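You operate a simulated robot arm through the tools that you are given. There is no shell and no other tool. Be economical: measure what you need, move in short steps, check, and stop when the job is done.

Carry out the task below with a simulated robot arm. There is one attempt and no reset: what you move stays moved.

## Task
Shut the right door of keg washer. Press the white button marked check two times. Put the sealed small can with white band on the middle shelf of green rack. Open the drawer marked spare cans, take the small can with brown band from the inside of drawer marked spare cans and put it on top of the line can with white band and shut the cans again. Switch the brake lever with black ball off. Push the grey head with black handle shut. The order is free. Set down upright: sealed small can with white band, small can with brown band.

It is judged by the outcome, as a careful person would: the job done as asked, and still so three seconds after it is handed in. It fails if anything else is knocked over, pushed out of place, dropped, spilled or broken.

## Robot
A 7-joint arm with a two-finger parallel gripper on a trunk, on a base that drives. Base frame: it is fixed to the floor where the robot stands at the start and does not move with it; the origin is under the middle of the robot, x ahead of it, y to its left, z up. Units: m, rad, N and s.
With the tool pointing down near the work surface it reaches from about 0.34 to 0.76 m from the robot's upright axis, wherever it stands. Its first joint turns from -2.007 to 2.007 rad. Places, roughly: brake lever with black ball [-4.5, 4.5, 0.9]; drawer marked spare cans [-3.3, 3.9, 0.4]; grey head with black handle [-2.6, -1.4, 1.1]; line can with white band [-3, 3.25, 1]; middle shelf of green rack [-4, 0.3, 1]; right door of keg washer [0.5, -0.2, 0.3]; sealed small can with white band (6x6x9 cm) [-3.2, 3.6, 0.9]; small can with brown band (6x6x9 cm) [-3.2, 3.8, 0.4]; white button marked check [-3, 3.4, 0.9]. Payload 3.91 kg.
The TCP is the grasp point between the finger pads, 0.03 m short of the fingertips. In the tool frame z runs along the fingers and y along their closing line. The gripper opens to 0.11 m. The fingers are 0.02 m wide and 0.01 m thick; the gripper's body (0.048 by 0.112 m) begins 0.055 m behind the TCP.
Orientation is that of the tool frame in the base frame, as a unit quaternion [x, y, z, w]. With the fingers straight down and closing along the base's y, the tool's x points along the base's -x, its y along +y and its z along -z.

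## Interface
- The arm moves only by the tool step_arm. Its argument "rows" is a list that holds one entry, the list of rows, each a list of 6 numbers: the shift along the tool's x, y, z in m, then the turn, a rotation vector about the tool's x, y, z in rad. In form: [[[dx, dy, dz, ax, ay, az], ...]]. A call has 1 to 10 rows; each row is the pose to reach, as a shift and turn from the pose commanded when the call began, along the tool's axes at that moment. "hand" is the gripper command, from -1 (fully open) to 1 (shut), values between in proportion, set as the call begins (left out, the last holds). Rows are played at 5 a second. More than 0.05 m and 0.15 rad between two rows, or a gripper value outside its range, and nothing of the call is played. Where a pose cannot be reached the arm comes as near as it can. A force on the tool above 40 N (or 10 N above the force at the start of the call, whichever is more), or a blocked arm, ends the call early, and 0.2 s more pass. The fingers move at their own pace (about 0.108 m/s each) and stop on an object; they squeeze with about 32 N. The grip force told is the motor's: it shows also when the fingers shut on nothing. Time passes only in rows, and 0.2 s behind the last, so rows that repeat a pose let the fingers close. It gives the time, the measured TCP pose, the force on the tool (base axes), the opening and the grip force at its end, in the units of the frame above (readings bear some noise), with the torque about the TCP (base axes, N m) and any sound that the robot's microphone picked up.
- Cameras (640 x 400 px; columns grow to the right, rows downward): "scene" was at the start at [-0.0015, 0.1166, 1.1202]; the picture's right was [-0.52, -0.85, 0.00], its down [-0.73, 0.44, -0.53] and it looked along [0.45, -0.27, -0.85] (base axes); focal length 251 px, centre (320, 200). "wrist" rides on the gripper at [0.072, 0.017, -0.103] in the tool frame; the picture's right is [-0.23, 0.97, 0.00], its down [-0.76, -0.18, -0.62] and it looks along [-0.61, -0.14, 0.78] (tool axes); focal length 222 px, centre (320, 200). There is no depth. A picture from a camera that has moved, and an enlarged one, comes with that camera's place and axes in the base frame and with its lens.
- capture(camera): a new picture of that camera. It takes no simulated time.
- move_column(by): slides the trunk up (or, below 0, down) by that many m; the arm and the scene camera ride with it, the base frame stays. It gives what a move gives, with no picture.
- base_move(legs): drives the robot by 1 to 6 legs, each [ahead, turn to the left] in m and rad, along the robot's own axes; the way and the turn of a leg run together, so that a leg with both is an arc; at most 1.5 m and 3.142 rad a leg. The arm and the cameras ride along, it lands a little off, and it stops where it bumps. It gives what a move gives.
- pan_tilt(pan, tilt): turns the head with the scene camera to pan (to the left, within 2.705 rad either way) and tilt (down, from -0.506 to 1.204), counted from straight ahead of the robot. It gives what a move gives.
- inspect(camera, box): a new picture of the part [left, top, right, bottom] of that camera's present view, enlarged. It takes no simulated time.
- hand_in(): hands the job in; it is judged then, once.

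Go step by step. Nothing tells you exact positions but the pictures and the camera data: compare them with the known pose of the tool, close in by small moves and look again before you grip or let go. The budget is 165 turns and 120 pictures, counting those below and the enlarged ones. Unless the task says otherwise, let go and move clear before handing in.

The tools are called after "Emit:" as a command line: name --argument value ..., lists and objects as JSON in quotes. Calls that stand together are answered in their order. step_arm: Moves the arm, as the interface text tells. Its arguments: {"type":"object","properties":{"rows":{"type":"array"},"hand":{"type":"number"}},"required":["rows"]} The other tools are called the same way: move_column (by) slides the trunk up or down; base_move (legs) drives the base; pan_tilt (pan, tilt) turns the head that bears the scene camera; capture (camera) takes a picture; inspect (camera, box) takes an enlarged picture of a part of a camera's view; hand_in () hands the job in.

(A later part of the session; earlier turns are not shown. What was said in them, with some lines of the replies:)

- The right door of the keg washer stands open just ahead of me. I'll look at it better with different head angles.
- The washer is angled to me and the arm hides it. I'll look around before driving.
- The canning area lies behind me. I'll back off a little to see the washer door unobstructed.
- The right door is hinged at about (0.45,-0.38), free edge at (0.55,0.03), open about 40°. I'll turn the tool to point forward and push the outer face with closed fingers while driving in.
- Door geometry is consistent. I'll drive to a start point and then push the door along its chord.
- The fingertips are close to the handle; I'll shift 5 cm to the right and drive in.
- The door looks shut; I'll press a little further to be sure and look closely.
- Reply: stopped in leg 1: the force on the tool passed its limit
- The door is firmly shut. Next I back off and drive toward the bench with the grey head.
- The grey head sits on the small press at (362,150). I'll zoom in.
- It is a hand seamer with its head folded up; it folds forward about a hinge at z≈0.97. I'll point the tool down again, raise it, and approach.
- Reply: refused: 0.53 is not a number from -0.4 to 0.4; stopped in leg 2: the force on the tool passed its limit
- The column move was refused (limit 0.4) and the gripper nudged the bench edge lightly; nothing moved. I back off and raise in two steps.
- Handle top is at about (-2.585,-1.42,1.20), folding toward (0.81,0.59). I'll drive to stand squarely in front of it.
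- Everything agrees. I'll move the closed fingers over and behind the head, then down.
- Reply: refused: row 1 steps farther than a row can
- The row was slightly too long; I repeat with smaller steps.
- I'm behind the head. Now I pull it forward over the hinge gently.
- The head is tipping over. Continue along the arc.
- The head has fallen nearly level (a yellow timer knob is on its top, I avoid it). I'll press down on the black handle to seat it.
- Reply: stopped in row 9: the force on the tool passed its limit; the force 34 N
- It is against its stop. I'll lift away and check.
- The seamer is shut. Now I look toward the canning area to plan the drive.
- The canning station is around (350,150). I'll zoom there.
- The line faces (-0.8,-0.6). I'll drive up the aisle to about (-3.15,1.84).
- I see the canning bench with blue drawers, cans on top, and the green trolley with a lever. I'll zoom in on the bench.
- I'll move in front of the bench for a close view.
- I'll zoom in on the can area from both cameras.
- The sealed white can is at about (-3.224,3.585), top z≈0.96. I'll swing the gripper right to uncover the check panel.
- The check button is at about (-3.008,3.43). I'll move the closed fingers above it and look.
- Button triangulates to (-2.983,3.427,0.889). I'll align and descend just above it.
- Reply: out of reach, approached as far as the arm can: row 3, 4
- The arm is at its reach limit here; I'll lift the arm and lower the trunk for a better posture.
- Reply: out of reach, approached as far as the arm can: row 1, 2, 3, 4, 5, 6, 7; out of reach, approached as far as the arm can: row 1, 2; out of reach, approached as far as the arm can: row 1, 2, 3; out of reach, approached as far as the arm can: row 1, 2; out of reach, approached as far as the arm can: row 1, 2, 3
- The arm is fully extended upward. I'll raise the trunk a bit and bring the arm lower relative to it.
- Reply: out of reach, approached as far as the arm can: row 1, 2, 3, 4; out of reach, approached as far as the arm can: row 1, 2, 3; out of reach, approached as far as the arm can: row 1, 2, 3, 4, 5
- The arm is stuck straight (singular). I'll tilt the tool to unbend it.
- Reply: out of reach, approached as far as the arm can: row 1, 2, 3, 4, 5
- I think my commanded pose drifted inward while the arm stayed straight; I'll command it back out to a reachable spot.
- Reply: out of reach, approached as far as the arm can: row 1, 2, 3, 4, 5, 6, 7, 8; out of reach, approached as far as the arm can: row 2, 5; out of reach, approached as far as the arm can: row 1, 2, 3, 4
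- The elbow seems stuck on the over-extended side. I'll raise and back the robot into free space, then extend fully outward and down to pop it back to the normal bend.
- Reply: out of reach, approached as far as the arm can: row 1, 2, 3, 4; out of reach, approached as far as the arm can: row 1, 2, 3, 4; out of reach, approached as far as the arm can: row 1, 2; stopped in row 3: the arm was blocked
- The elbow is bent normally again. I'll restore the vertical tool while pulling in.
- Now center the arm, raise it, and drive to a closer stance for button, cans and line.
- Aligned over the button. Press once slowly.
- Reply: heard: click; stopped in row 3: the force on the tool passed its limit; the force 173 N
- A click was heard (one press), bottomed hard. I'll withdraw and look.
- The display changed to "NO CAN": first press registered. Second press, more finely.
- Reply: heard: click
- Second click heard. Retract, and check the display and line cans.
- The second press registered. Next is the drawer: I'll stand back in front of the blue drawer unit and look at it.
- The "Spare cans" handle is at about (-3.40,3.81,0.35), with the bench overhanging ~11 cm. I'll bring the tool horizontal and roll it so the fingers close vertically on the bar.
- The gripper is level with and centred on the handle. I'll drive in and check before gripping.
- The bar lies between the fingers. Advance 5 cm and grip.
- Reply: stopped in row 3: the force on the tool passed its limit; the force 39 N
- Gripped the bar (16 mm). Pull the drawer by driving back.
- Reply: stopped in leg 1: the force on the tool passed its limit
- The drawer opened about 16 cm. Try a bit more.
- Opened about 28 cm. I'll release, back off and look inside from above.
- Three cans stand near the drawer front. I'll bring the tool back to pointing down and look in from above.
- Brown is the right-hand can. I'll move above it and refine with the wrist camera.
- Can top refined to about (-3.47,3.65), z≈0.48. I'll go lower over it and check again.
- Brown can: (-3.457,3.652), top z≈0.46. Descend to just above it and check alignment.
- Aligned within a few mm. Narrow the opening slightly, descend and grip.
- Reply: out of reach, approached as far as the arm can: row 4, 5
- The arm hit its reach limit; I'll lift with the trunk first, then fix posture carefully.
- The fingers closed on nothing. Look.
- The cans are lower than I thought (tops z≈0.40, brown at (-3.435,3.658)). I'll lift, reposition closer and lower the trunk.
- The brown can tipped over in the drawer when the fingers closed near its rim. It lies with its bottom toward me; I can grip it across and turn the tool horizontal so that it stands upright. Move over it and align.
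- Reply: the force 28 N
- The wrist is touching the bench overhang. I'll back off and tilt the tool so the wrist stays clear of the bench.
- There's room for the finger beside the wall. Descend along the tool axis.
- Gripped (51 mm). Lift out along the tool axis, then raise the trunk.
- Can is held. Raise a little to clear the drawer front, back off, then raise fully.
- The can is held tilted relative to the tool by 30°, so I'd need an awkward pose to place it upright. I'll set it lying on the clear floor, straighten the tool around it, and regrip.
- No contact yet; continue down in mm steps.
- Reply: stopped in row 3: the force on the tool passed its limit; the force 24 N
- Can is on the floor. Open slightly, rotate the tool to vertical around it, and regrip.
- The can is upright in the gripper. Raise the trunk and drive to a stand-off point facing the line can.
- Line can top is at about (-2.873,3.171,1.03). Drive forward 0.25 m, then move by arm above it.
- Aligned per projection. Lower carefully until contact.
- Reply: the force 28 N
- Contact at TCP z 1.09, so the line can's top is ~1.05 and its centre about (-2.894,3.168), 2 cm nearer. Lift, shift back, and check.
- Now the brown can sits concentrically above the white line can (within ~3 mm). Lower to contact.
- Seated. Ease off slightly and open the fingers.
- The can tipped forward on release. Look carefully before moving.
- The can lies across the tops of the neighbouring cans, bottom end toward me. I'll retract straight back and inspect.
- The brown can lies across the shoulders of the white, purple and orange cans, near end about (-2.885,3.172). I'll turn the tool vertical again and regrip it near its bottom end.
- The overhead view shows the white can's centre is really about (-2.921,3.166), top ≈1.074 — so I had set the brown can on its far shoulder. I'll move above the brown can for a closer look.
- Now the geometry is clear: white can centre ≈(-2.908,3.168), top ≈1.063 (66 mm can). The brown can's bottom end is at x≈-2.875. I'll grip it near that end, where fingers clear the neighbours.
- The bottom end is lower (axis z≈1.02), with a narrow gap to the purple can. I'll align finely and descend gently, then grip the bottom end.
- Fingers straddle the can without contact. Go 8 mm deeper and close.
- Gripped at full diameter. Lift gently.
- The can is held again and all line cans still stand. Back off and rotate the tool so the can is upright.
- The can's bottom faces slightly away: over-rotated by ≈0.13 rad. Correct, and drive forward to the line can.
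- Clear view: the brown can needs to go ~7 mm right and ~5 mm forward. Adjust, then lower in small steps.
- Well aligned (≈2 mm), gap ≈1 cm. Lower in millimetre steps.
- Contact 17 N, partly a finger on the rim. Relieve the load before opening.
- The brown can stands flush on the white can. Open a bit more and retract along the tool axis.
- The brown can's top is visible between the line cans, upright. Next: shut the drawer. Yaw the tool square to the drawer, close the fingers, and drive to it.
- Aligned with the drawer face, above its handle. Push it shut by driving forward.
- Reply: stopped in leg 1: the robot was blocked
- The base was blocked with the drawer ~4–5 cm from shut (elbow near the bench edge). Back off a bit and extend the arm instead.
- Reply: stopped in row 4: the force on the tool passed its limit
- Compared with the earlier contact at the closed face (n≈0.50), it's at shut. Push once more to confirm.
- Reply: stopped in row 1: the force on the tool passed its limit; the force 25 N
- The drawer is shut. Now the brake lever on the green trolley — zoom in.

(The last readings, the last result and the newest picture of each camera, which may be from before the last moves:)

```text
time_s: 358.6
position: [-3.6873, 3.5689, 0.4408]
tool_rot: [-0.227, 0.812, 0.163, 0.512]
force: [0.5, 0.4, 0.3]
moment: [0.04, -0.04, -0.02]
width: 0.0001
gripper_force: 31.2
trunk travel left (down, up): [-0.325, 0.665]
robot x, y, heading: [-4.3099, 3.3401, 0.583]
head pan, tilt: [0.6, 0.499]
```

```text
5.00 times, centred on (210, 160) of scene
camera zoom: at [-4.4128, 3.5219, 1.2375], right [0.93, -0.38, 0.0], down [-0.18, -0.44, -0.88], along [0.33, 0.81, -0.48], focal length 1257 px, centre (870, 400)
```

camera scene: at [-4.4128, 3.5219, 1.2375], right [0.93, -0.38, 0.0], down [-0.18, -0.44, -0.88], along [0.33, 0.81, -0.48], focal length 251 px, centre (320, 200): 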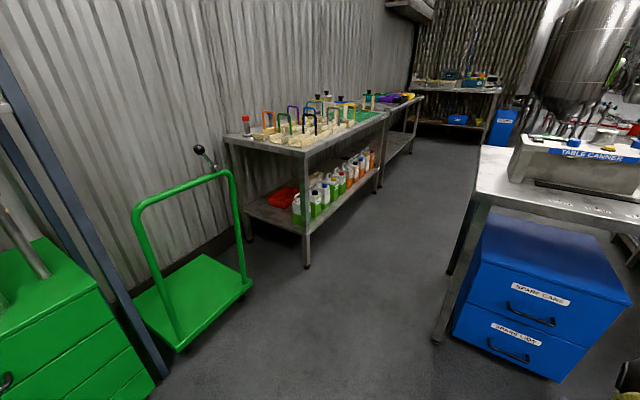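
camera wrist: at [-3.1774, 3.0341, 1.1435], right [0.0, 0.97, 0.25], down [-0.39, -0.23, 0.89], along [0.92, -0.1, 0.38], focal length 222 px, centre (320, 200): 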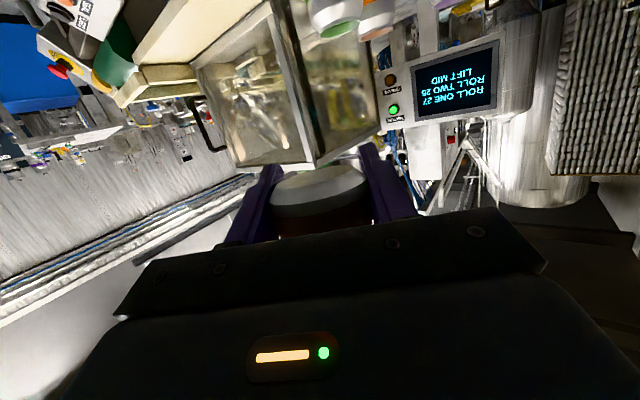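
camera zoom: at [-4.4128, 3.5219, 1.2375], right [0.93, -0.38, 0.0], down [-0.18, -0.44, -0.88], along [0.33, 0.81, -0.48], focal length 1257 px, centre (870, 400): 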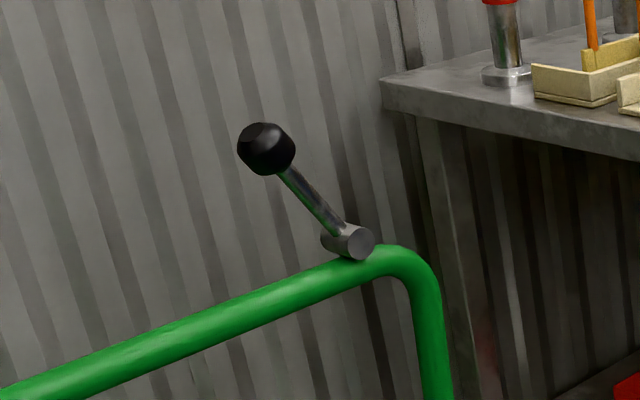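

The lever swings in the plane of the trolley bar; it leans left now, so off means throwing it right. Ball at about (-4.488,4.525,0.955). I'll approach from the front with the closed fingers left of the ball.

Emit:
move_column --by 0.4

Emit:
move_column --by 0.12

Emit:
base_move --legs '[[0, 0.97], [0.41, 0], [0, 0.515]]'

Emit:
pan_tilt --pan -0.15 --tilt 0.65

Emit:
capture --camera "scene"

```text
time_s: 362.4
position: [-3.6872, 3.5696, 0.8404]
tool_rot: [-0.227, 0.813, 0.163, 0.511]
force: [-0.4, -0.2, 0.3]
moment: [-0.02, 0.01, 0.02]
width: 0.0001
gripper_force: 32.0
trunk travel left (down, up): [-0.725, 0.265]
robot x, y, heading: [-4.3165, 3.3395, 0.585]
head pan, tilt: [0.6, 0.499]
```

```text
time_s: 363.9
position: [-3.6876, 3.5686, 0.96]
tool_rot: [-0.226, 0.814, 0.162, 0.51]
force: [-0.6, -0.1, -0.1]
moment: [0.03, 0.02, 0.0]
width: 0.0
gripper_force: 32.2
trunk travel left (down, up): [-0.845, 0.145]
robot x, y, heading: [-4.3152, 3.3448, 0.583]
head pan, tilt: [0.6, 0.499]
```

```text
time_s: 370.5
position: [-4.4865, 4.3973, 0.9614]
tool_rot: [0.719, -0.442, -0.467, -0.265]
force: [-0.2, 0.0, -0.2]
moment: [-0.02, 0.0, -0.02]
width: 0.0002
gripper_force: 32.0
trunk travel left (down, up): [-0.845, 0.145]
robot x, y, heading: [-4.308, 3.7562, 2.083]
head pan, tilt: [0.6, 0.499]
```

```text
time_s: 371.6
position: [-4.4877, 4.3971, 0.9612]
tool_rot: [0.719, -0.442, -0.467, -0.264]
force: [0.8, 0.0, -0.1]
moment: [-0.04, 0.01, 0.0]
width: 0.0
gripper_force: 32.0
trunk travel left (down, up): [-0.845, 0.145]
robot x, y, heading: [-4.3085, 3.7524, 2.079]
head pan, tilt: [-0.15, 0.649]
```

```text
7 pictures are left
camera scene: at [-4.4434, 3.7114, 1.7441], right [0.94, 0.35, 0.0], down [0.21, -0.57, -0.8], along [-0.28, 0.75, -0.6], focal length 251 px, centre (320, 200)
```

scene: 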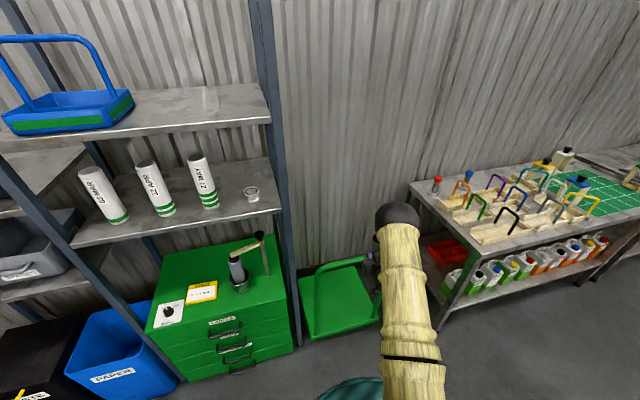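

Emit:
inspect --camera "scene" --box '[300, 210, 420, 310]'

```text
4.00 times, centred on (360, 260) of scene
camera zoom: at [-4.4434, 3.7114, 1.7441], right [0.94, 0.35, 0.0], down [0.21, -0.57, -0.8], along [-0.28, 0.75, -0.6], focal length 1005 px, centre (160, -40)
```

zoom: 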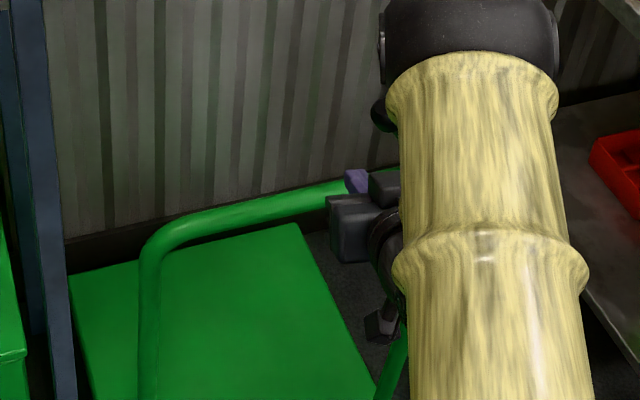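

The ball triangulates to (-4.488,4.521,0.957), 6 cm right of my finger line. Advance beside it, then sweep right.

Emit:
step_arm --rows '[[[-0.015, 0, 0.032, 0, 0, 0], [-0.03, 0, 0.064, 0, 0, 0], [-0.0445, 0, 0.096, 0, 0, 0]]]'

Emit:
step_arm --rows '[[[0, -0.02, 0, 0, 0, 0], [0, -0.04, 0, 0, 0, 0], [0, -0.06, 0, 0, 0, 0], [0, -0.08, 0, 0, 0, 0], [0, -0.1, 0, 0, 0, 0], [0, -0.12, 0, 0, 0, 0], [0, -0.135, 0, 0, 0, 0], [0, -0.15, 0, 0, 0, 0]]]'

```text
time_s: 372.4
position: [-4.5386, 4.4906, 0.9591]
tool_rot: [0.72, -0.442, -0.466, -0.264]
force: [-0.9, -0.3, 0.7]
moment: [-0.03, 0.01, -0.02]
width: 0.0
gripper_force: 31.1
trunk travel left (down, up): [-0.845, 0.145]
robot x, y, heading: [-4.306, 3.7572, 2.084]
head pan, tilt: [-0.15, 0.649]
```

```text
time_s: 374.1
position: [-4.43, 4.5521, 0.9523]
tool_rot: [0.724, -0.434, -0.472, -0.254]
force: [-15.6, -11.5, 5.1]
moment: [0.16, -0.17, -0.11]
width: 0.0
gripper_force: 32.4
trunk travel left (down, up): [-0.845, 0.145]
robot x, y, heading: [-4.3094, 3.7594, 2.084]
head pan, tilt: [-0.15, 0.649]
stopped in row 8: the force on the tool passed its limit (the readings are from after the stop); the commanded pose is now the measured one
```

The lever swung over to its other stop. Move away and check.

Emit:
step_arm --rows '[[[0, 0.03, 0, 0, 0, 0], [0.02, 0.03, -0.045, 0, 0, 0], [0.04, 0.03, -0.09, 0, 0, 0], [0.04, 0.03, -0.13, 0, 0, 0]]]'

Emit:
base_move --legs '[[-0.25, 0], [0, -0.9]]'

Emit:
pan_tilt --pan 0.65 --tilt 0.6

Emit:
inspect --camera "scene" --box '[180, 80, 420, 230]'

```text
time_s: 375.1
position: [-4.3857, 4.423, 0.9711]
tool_rot: [0.723, -0.437, -0.47, -0.257]
force: [-1.0, -0.4, 0.4]
moment: [-0.03, -0.02, 0.0]
width: 0.0
gripper_force: 31.7
trunk travel left (down, up): [-0.845, 0.145]
robot x, y, heading: [-4.307, 3.7612, 2.08]
head pan, tilt: [-0.15, 0.649]
```

```text
time_s: 379.3
position: [-3.7192, 4.0214, 0.9702]
tool_rot: [-0.469, 0.703, 0.316, 0.431]
force: [-0.4, 0.2, 0.0]
moment: [-0.01, 0.01, 0.01]
width: 0.0
gripper_force: 32.2
trunk travel left (down, up): [-0.845, 0.145]
robot x, y, heading: [-4.1801, 3.5338, 1.204]
head pan, tilt: [-0.15, 0.649]
```

```text
time_s: 380.4
position: [-3.7195, 4.0231, 0.9699]
tool_rot: [-0.469, 0.703, 0.316, 0.431]
force: [0.3, -0.7, -0.7]
moment: [-0.01, -0.03, 0.01]
width: 0.0
gripper_force: 32.4
trunk travel left (down, up): [-0.845, 0.145]
robot x, y, heading: [-4.18, 3.5329, 1.202]
head pan, tilt: [0.649, 0.6]
```

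```text
2.67 times, centred on (300, 155) of scene
camera zoom: at [-4.371, 3.6184, 1.7484], right [0.96, 0.28, 0.0], down [0.16, -0.54, -0.82], along [-0.23, 0.79, -0.57], focal length 670 px, centre (373, 320)
```

zoom: 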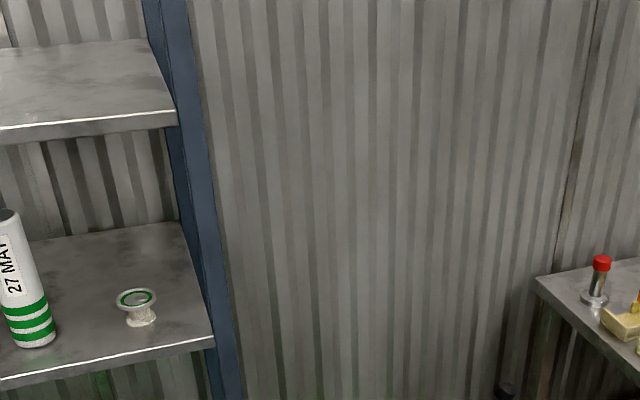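

The head was aimed too high, but the end-stop contact matches the thrown position. Now the sealed white-band can: I'll approach it from the front with the same tilted tool. Drive to a stand-off and look.

Emit:
move_column --by 0.14

Emit:
base_move --legs '[[0, -2.03], [0.27, 0], [0, 1.457]]'

Emit:
pan_tilt --pan 0.0 --tilt 0.8

Emit:
inspect --camera "scene" --box '[240, 140, 440, 280]'

```text
time_s: 382.1
position: [-3.7197, 4.0215, 1.1101]
tool_rot: [-0.469, 0.703, 0.316, 0.431]
force: [-0.7, -0.8, 1.0]
moment: [-0.05, 0.0, 0.0]
width: 0.0
gripper_force: 32.0
trunk travel left (down, up): [-0.985, 0.005]
robot x, y, heading: [-4.1807, 3.5353, 1.206]
head pan, tilt: [0.649, 0.6]
```

```text
time_s: 392.4
position: [-3.3434, 3.4411, 1.1109]
tool_rot: [-0.221, 0.815, 0.162, 0.51]
force: [-0.2, 0.0, 0.1]
moment: [0.02, 0.03, 0.03]
width: 0.0001
gripper_force: 31.4
trunk travel left (down, up): [-0.985, 0.005]
robot x, y, heading: [-4.0034, 3.3345, 0.56]
head pan, tilt: [0.649, 0.6]
```

```text
time_s: 393.4
position: [-3.3445, 3.4409, 1.1102]
tool_rot: [-0.222, 0.815, 0.163, 0.509]
force: [0.1, -0.2, -0.4]
moment: [0.0, -0.01, 0.0]
width: 0.0003
gripper_force: 32.1
trunk travel left (down, up): [-0.985, 0.005]
robot x, y, heading: [-4.0071, 3.332, 0.559]
head pan, tilt: [0.0, 0.799]
```

```text
2.86 times, centred on (340, 210) of scene
camera zoom: at [-4.0699, 3.4725, 1.8716], right [0.53, -0.85, 0.0], down [-0.61, -0.38, -0.7], along [0.59, 0.37, -0.72], focal length 718 px, centre (263, 171)
```

zoom: 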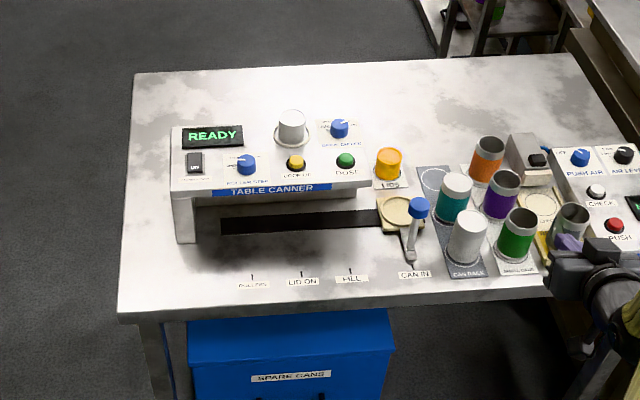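

The white-banded sealed can is at about (-3.229,3.587). Move closer, set the stand-off pose with open fingers, and lower.

Emit:
base_move --legs '[[0.12, 0]]'

Emit:
step_arm --rows '[[[0.017, 0.03, -0.033, 0, 0, 0], [0.034, 0.06, -0.066, 0, 0, 0]]]' --hand -0.4

Emit:
move_column --by -0.18

Emit:
capture --camera "wrist"

```text
time_s: 394.6
position: [-3.2439, 3.5064, 1.1099]
tool_rot: [-0.222, 0.816, 0.163, 0.509]
force: [-0.4, 0.2, 0.2]
moment: [0.02, -0.01, 0.0]
width: 0.0
gripper_force: 31.6
trunk travel left (down, up): [-0.985, 0.005]
robot x, y, heading: [-3.9033, 3.3962, 0.558]
head pan, tilt: [0.0, 0.799]
```

```text
time_s: 395.2
position: [-3.3377, 3.5199, 1.1143]
tool_rot: [-0.222, 0.816, 0.162, 0.509]
force: [-0.6, 0.5, -1.1]
moment: [0.03, 0.02, 0.02]
width: 0.077
gripper_force: 0.1
trunk travel left (down, up): [-0.985, 0.005]
robot x, y, heading: [-3.9049, 3.3943, 0.559]
head pan, tilt: [0.0, 0.799]
```

```text
time_s: 397.2
position: [-3.3377, 3.5197, 0.9334]
tool_rot: [-0.221, 0.816, 0.163, 0.509]
force: [0.2, -0.1, -0.1]
moment: [0.03, -0.01, 0.03]
width: 0.0771
gripper_force: 0.0
trunk travel left (down, up): [-0.805, 0.185]
robot x, y, heading: [-3.9034, 3.3991, 0.562]
head pan, tilt: [0.0, 0.799]
```

```text
3 pictures are left
camera wrist: at [-3.4523, 3.4688, 0.9133], right [-0.43, 0.87, 0.24], down [-0.09, -0.31, 0.95], along [0.9, 0.38, 0.21], focal length 222 px, centre (320, 200)
```

wrist: 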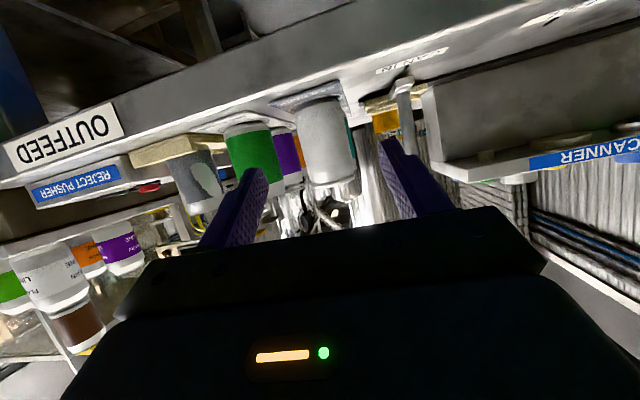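

The can is centred between the fingers (and the brown can is seen upright on the line can). Advance and grip.

Emit:
step_arm --rows '[[[-0.0168, 0, 0.0355, 0, 0, 0], [-0.0336, 0, 0.071, 0, 0, 0], [-0.0435, 0, 0.092, 0, 0, 0], [-0.0504, 0, 0.1066, 0, 0, 0]]]'

Emit:
step_arm --rows '[[[0, 0, 0, 0, 0, 0], [0, 0, 0, 0, 0, 0], [0, 0, 0, 0, 0, 0]]]' --hand 1

```text
time_s: 398.2
position: [-3.2389, 3.5813, 0.9355]
tool_rot: [-0.221, 0.816, 0.162, 0.509]
force: [-0.7, 0.4, 0.3]
moment: [0.02, -0.02, -0.03]
width: 0.0769
gripper_force: 0.1
trunk travel left (down, up): [-0.805, 0.185]
robot x, y, heading: [-3.9016, 3.397, 0.56]
head pan, tilt: [0.0, 0.799]
```

```text
time_s: 399.0
position: [-3.2397, 3.5809, 0.9357]
tool_rot: [-0.222, 0.816, 0.162, 0.509]
force: [0.6, -0.1, 2.2]
moment: [-0.05, -0.14, 0.01]
width: 0.0515
gripper_force: 32.5
trunk travel left (down, up): [-0.805, 0.185]
robot x, y, heading: [-3.9094, 3.3974, 0.559]
head pan, tilt: [0.0, 0.799]
```

Gripped (51.5 mm). Lift, back off, and drive towards the green rack.

Emit:
move_column --by 0.18

Emit:
base_move --legs '[[-0.4, 0], [0, -1.658], [1.25, 0], [1.25, 0], [0, -1.41]]'

Emit:
pan_tilt --pan 0.1 --tilt 0.45

Emit:
capture --camera "scene"

```text
time_s: 401.0
position: [-3.2399, 3.5814, 1.1152]
tool_rot: [-0.221, 0.816, 0.162, 0.509]
force: [0.6, -0.1, -1.4]
moment: [-0.01, 0.01, -0.02]
width: 0.052
gripper_force: 31.9
trunk travel left (down, up): [-0.985, 0.005]
robot x, y, heading: [-3.9033, 3.3947, 0.562]
head pan, tilt: [0.0, 0.799]
```

```text
time_s: 423.0
position: [-3.9107, 0.772, 1.1158]
tool_rot: [0.82, 0.202, -0.514, 0.151]
force: [0.1, -0.6, -0.8]
moment: [0.03, -0.03, -0.01]
width: 0.0516
gripper_force: 32.0
trunk travel left (down, up): [-0.985, 0.005]
robot x, y, heading: [-3.2342, 0.9243, -2.633]
head pan, tilt: [0.0, 0.799]
```

```text
time_s: 423.9
position: [-3.9112, 0.7725, 1.1154]
tool_rot: [0.82, 0.202, -0.513, 0.151]
force: [0.0, -1.0, -1.7]
moment: [0.02, 0.01, -0.02]
width: 0.0515
gripper_force: 32.2
trunk travel left (down, up): [-0.985, 0.005]
robot x, y, heading: [-3.2362, 0.9289, -2.633]
head pan, tilt: [0.099, 0.45]
```

```text
2 pictures are left
camera scene: at [-3.1858, 0.7678, 1.9019], right [-0.57, 0.82, 0.0], down [0.36, 0.25, -0.9], along [-0.74, -0.52, -0.44], focal length 251 px, centre (320, 200)
```

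scene: 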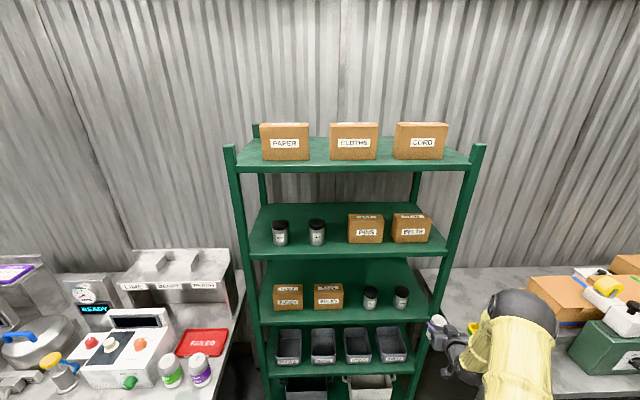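

The middle (third) shelf is at z≈1.0, with boxes on the left and two cups on the right. I'll zoom once to find a free spot.

Emit:
inspect --camera "scene" --box '[300, 250, 440, 335]'

```text
4.57 times, centred on (370, 292) of scene
camera zoom: at [-3.1858, 0.7678, 1.9019], right [-0.57, 0.82, 0.0], down [0.36, 0.25, -0.9], along [-0.74, -0.52, -0.44], focal length 1149 px, centre (91, -223)
```

zoom: 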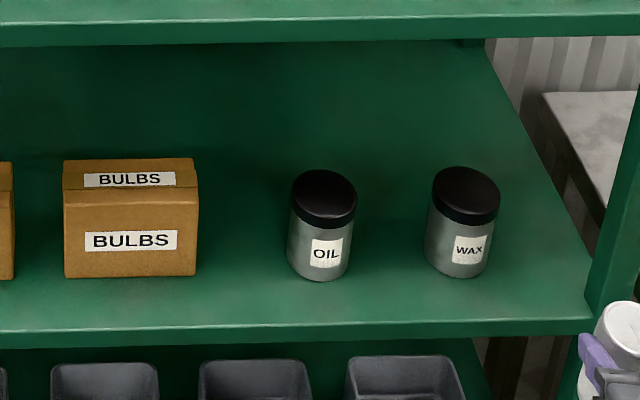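

A spot between BULBS and OIL (8.5 cm gap) near the front works: can centre ≈(-3.896,0.450). Square up to the rack and shift laterally.

Emit:
base_move --legs '[[0, 0.12]]'

Emit:
step_arm --rows '[[[0, 0.04, 0, 0, 0, 0], [0, 0.08, 0, 0, 0, 0], [0, 0.12, 0, 0, 0, 0], [0, 0.16, 0, 0, 0, 0], [0, 0.197, 0, 0, 0, 0]]]'

```text
time_s: 424.8
position: [-3.8861, 0.6901, 1.1151]
tool_rot: [0.806, 0.254, -0.502, 0.183]
force: [-0.1, 0.6, -1.9]
moment: [0.01, 0.0, -0.02]
width: 0.0512
gripper_force: 32.0
trunk travel left (down, up): [-0.985, 0.005]
robot x, y, heading: [-3.234, 0.9225, -2.501]
head pan, tilt: [0.099, 0.45]
```

```text
time_s: 426.0
position: [-3.7707, 0.526, 1.122]
tool_rot: [0.807, 0.251, -0.503, 0.18]
force: [0.4, -0.1, -2.0]
moment: [0.03, -0.02, -0.01]
width: 0.0514
gripper_force: 31.8
trunk travel left (down, up): [-0.985, 0.005]
robot x, y, heading: [-3.2367, 0.9238, -2.506]
head pan, tilt: [0.099, 0.45]
```

Emit:
base_move --legs '[[0.08, 0]]'

Emit:
step_arm --rows '[[[0, -0.0125, 0, 0, 0, 0], [-0.012, -0.0125, 0.0245, 0, 0, 0], [-0.0236, -0.0125, 0.0485, 0, 0, 0]]]'

```text
time_s: 427.1
position: [-3.8319, 0.4836, 1.1228]
tool_rot: [0.807, 0.251, -0.503, 0.181]
force: [-0.1, 0.6, -1.7]
moment: [0.0, -0.02, 0.02]
width: 0.0517
gripper_force: 31.7
trunk travel left (down, up): [-0.985, 0.005]
robot x, y, heading: [-3.2999, 0.8779, -2.51]
head pan, tilt: [0.099, 0.45]
```

```text
time_s: 427.9
position: [-3.8825, 0.4655, 1.1228]
tool_rot: [0.807, 0.252, -0.502, 0.181]
force: [0.1, -0.7, -1.6]
moment: [0.06, -0.02, -0.02]
width: 0.0513
gripper_force: 32.5
trunk travel left (down, up): [-0.985, 0.005]
robot x, y, heading: [-3.2986, 0.8831, -2.511]
head pan, tilt: [0.099, 0.45]
```

Lower gently until the can touches the shelf.

Emit:
step_arm --rows '[[[0.016, 0.004, 0.0135, 0, 0, 0], [0.034, 0.003, 0.022, 0, 0, 0], [0.0389, 0.003, 0.0229, 0, 0, 0], [0.0425, 0.003, 0.0246, 0, 0, 0], [0.0461, 0.003, 0.0263, 0, 0, 0], [0.0497, 0.003, 0.028, 0, 0, 0], [0.0533, 0.003, 0.0297, 0, 0, 0], [0.0569, 0.003, 0.0315, 0, 0, 0]]]'

```text
time_s: 429.7
position: [-3.8807, 0.4559, 1.0566]
tool_rot: [0.807, 0.253, -0.502, 0.182]
force: [-0.1, -0.5, -1.2]
moment: [0.04, -0.05, -0.01]
width: 0.0511
gripper_force: 32.0
trunk travel left (down, up): [-0.985, 0.005]
robot x, y, heading: [-3.2965, 0.8796, -2.508]
head pan, tilt: [0.099, 0.45]
```

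Emit:
step_arm --rows '[[[0.0036, 0, 0.0017, 0, 0, 0], [0.0072, 0, 0.0034, 0, 0, 0], [0.0108, 0, 0.0051, 0, 0, 0], [0.0144, 0, 0.0069, 0, 0, 0], [0.018, 0, 0.0086, 0, 0, 0], [0.0216, 0, 0.0103, 0, 0, 0], [0.0253, 0, 0.012, 0, 0, 0], [0.029, 0, 0.0137, 0, 0, 0]]]'

```text
time_s: 431.5
position: [-3.8809, 0.4544, 1.0311]
tool_rot: [0.804, 0.252, -0.507, 0.183]
force: [4.0, 2.7, 23.1]
moment: [0.26, 0.24, -0.13]
width: 0.0515
gripper_force: 31.8
trunk travel left (down, up): [-0.985, 0.005]
robot x, y, heading: [-3.3, 0.8796, -2.509]
head pan, tilt: [0.099, 0.45]
```

Contact at TCP z≈1.033, so the shelf is at ≈0.97 and I'm too near the edge. Lift, go 26 mm deeper and 10 mm right, then lower near contact.

Emit:
step_arm --rows '[[[-0.02, 0, -0.0095, 0, 0, 0], [-0.02, -0.01, -0.0095, 0, 0, 0], [-0.0312, -0.01, 0.014, 0, 0, 0], [-0.022, -0.01, 0.0184, 0, 0, 0]]]'

Emit:
inspect --camera "scene" --box '[280, 240, 460, 390]'

```text
time_s: 432.5
position: [-3.909, 0.4491, 1.0378]
tool_rot: [0.807, 0.252, -0.502, 0.181]
force: [0.8, -0.5, -0.7]
moment: [0.01, -0.03, -0.03]
width: 0.0517
gripper_force: 31.6
trunk travel left (down, up): [-0.985, 0.005]
robot x, y, heading: [-3.2958, 0.8805, -2.504]
head pan, tilt: [0.099, 0.45]
```

```text
2.67 times, centred on (370, 315) of scene
camera zoom: at [-3.2273, 0.7311, 1.902], right [-0.67, 0.74, 0.0], down [0.32, 0.29, -0.9], along [-0.67, -0.6, -0.44], focal length 670 px, centre (187, -107)
```

zoom: 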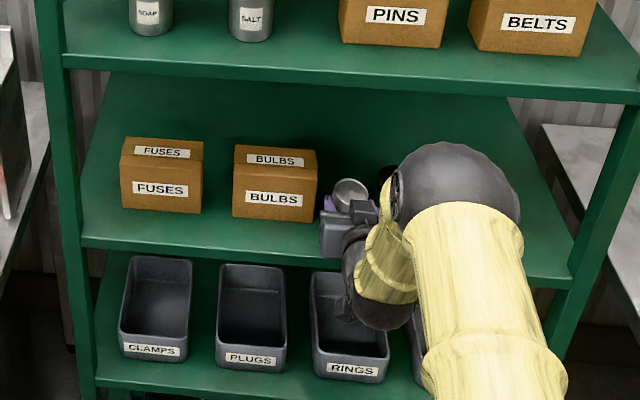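

The can sits between BULBS and OIL, ~37 mm inside the edge. Lower to contact with small steps.

Emit:
step_arm --rows '[[[0, -0.003, 0, 0, 0, 0], [0.0027, -0.003, 0.0013, 0, 0, 0], [0.0045, -0.003, 0.0021, 0, 0, 0], [0.0059, -0.003, 0.0028, 0, 0, 0]]]'

```text
time_s: 433.5
position: [-3.9118, 0.4494, 1.0329]
tool_rot: [0.806, 0.252, -0.503, 0.181]
force: [0.0, 1.8, 2.2]
moment: [0.14, 0.12, -0.01]
width: 0.0514
gripper_force: 31.8
trunk travel left (down, up): [-0.985, 0.005]
robot x, y, heading: [-3.2956, 0.8753, -2.508]
head pan, tilt: [0.099, 0.45]
```

Touching. Press 1 mm more, then open slightly.

Emit:
step_arm --rows '[[[0.0011, 0, 0.0005, 0, 0, 0], [0.0011, 0, 0.0005, 0, 0, 0]]]'

Emit:
step_arm --rows '[[[0, 0, 0, 0, 0, 0], [0, 0, 0, 0, 0, 0]]]' --hand -0.11

Emit:
step_arm --rows '[[[-0.0043, 0, -0.009, 0, 0, 0], [-0.0086, 0, -0.018, 0, 0, 0], [-0.013, 0, -0.032, 0, 0, 0], [-0.017, 0, -0.05, 0, 0, 0], [-0.02, 0, -0.08, 0, 0, 0], [-0.02, 0, -0.12, 0, 0, 0]]]'

```text
time_s: 434.1
position: [-3.9091, 0.4495, 1.0316]
tool_rot: [0.806, 0.253, -0.504, 0.183]
force: [-2.4, 0.6, 8.7]
moment: [0.09, 0.34, -0.03]
width: 0.0514
gripper_force: 31.8
trunk travel left (down, up): [-0.985, 0.005]
robot x, y, heading: [-3.2991, 0.8768, -2.509]
head pan, tilt: [0.099, 0.45]
```

```text
time_s: 434.7
position: [-3.9088, 0.4498, 1.0303]
tool_rot: [0.807, 0.252, -0.501, 0.182]
force: [0.6, -0.4, -0.3]
moment: [0.02, 0.0, 0.03]
width: 0.0613
gripper_force: 0.1
trunk travel left (down, up): [-0.985, 0.005]
robot x, y, heading: [-3.297, 0.881, -2.507]
head pan, tilt: [0.099, 0.45]
```

```text
time_s: 436.1
position: [-3.8325, 0.5105, 1.0998]
tool_rot: [0.807, 0.252, -0.503, 0.181]
force: [-0.2, 0.4, 0.7]
moment: [-0.01, -0.04, -0.01]
width: 0.0613
gripper_force: 0.1
trunk travel left (down, up): [-0.985, 0.005]
robot x, y, heading: [-3.2995, 0.8826, -2.511]
head pan, tilt: [0.099, 0.45]
```

Released and clear, with no contact forces. Back the robot away and hand in.

Emit:
base_move --legs '[[-0.3, 0]]'

Emit:
capture --camera "scene"

```text
time_s: 438.1
position: [-3.5924, 0.6926, 1.1002]
tool_rot: [0.808, 0.249, -0.503, 0.18]
force: [0.2, 0.9, 0.0]
moment: [0.0, 0.02, 0.0]
width: 0.061
gripper_force: 0.1
trunk travel left (down, up): [-0.985, 0.005]
robot x, y, heading: [-3.0567, 1.0608, -2.515]
head pan, tilt: [0.099, 0.45]
```

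```text
refused: no pictures are left
```

All the steps are done and the gripper is empty and clear. I have no pictures left, so I'm handing in now.

Emit:
hand_in

```text
The job is handed in.
```

I did all six jobs and handed in, but I ran out of pictures before I could check two of them.

| Job | State | How I know |
|---|---|---|
| Right door of keg washer | Shut | Seen shut, and it held against a push |
| White check button | Pressed two times | A click each time; the display changed after each press |
| Sealed can with white band | On the middle shelf of the green rack, between BULBS and OIL | Seen there just before I let go; not seen after, but nothing touched it as I backed off |
| Small can with brown band | Upright on top of the line can with white band | Seen standing there |
| Spare cans drawer | Shut again | Seen shut |
| Brake lever with black ball | Thrown to its other stop | Felt it reach the stop; I saw no marking that says which side is off |
| Grey head with black handle | Shut | Seen shut, and it held against a push |

- **Brown can:** it tipped over once in the drawer. On my first try at placing it, it fell onto the line cans next to it. I also laid it on the floor to regrip it. None of the other cans fell.
- **Bench bump:** early on, the gripper lightly bumped the edge of the seamer bench. Nothing looked moved.
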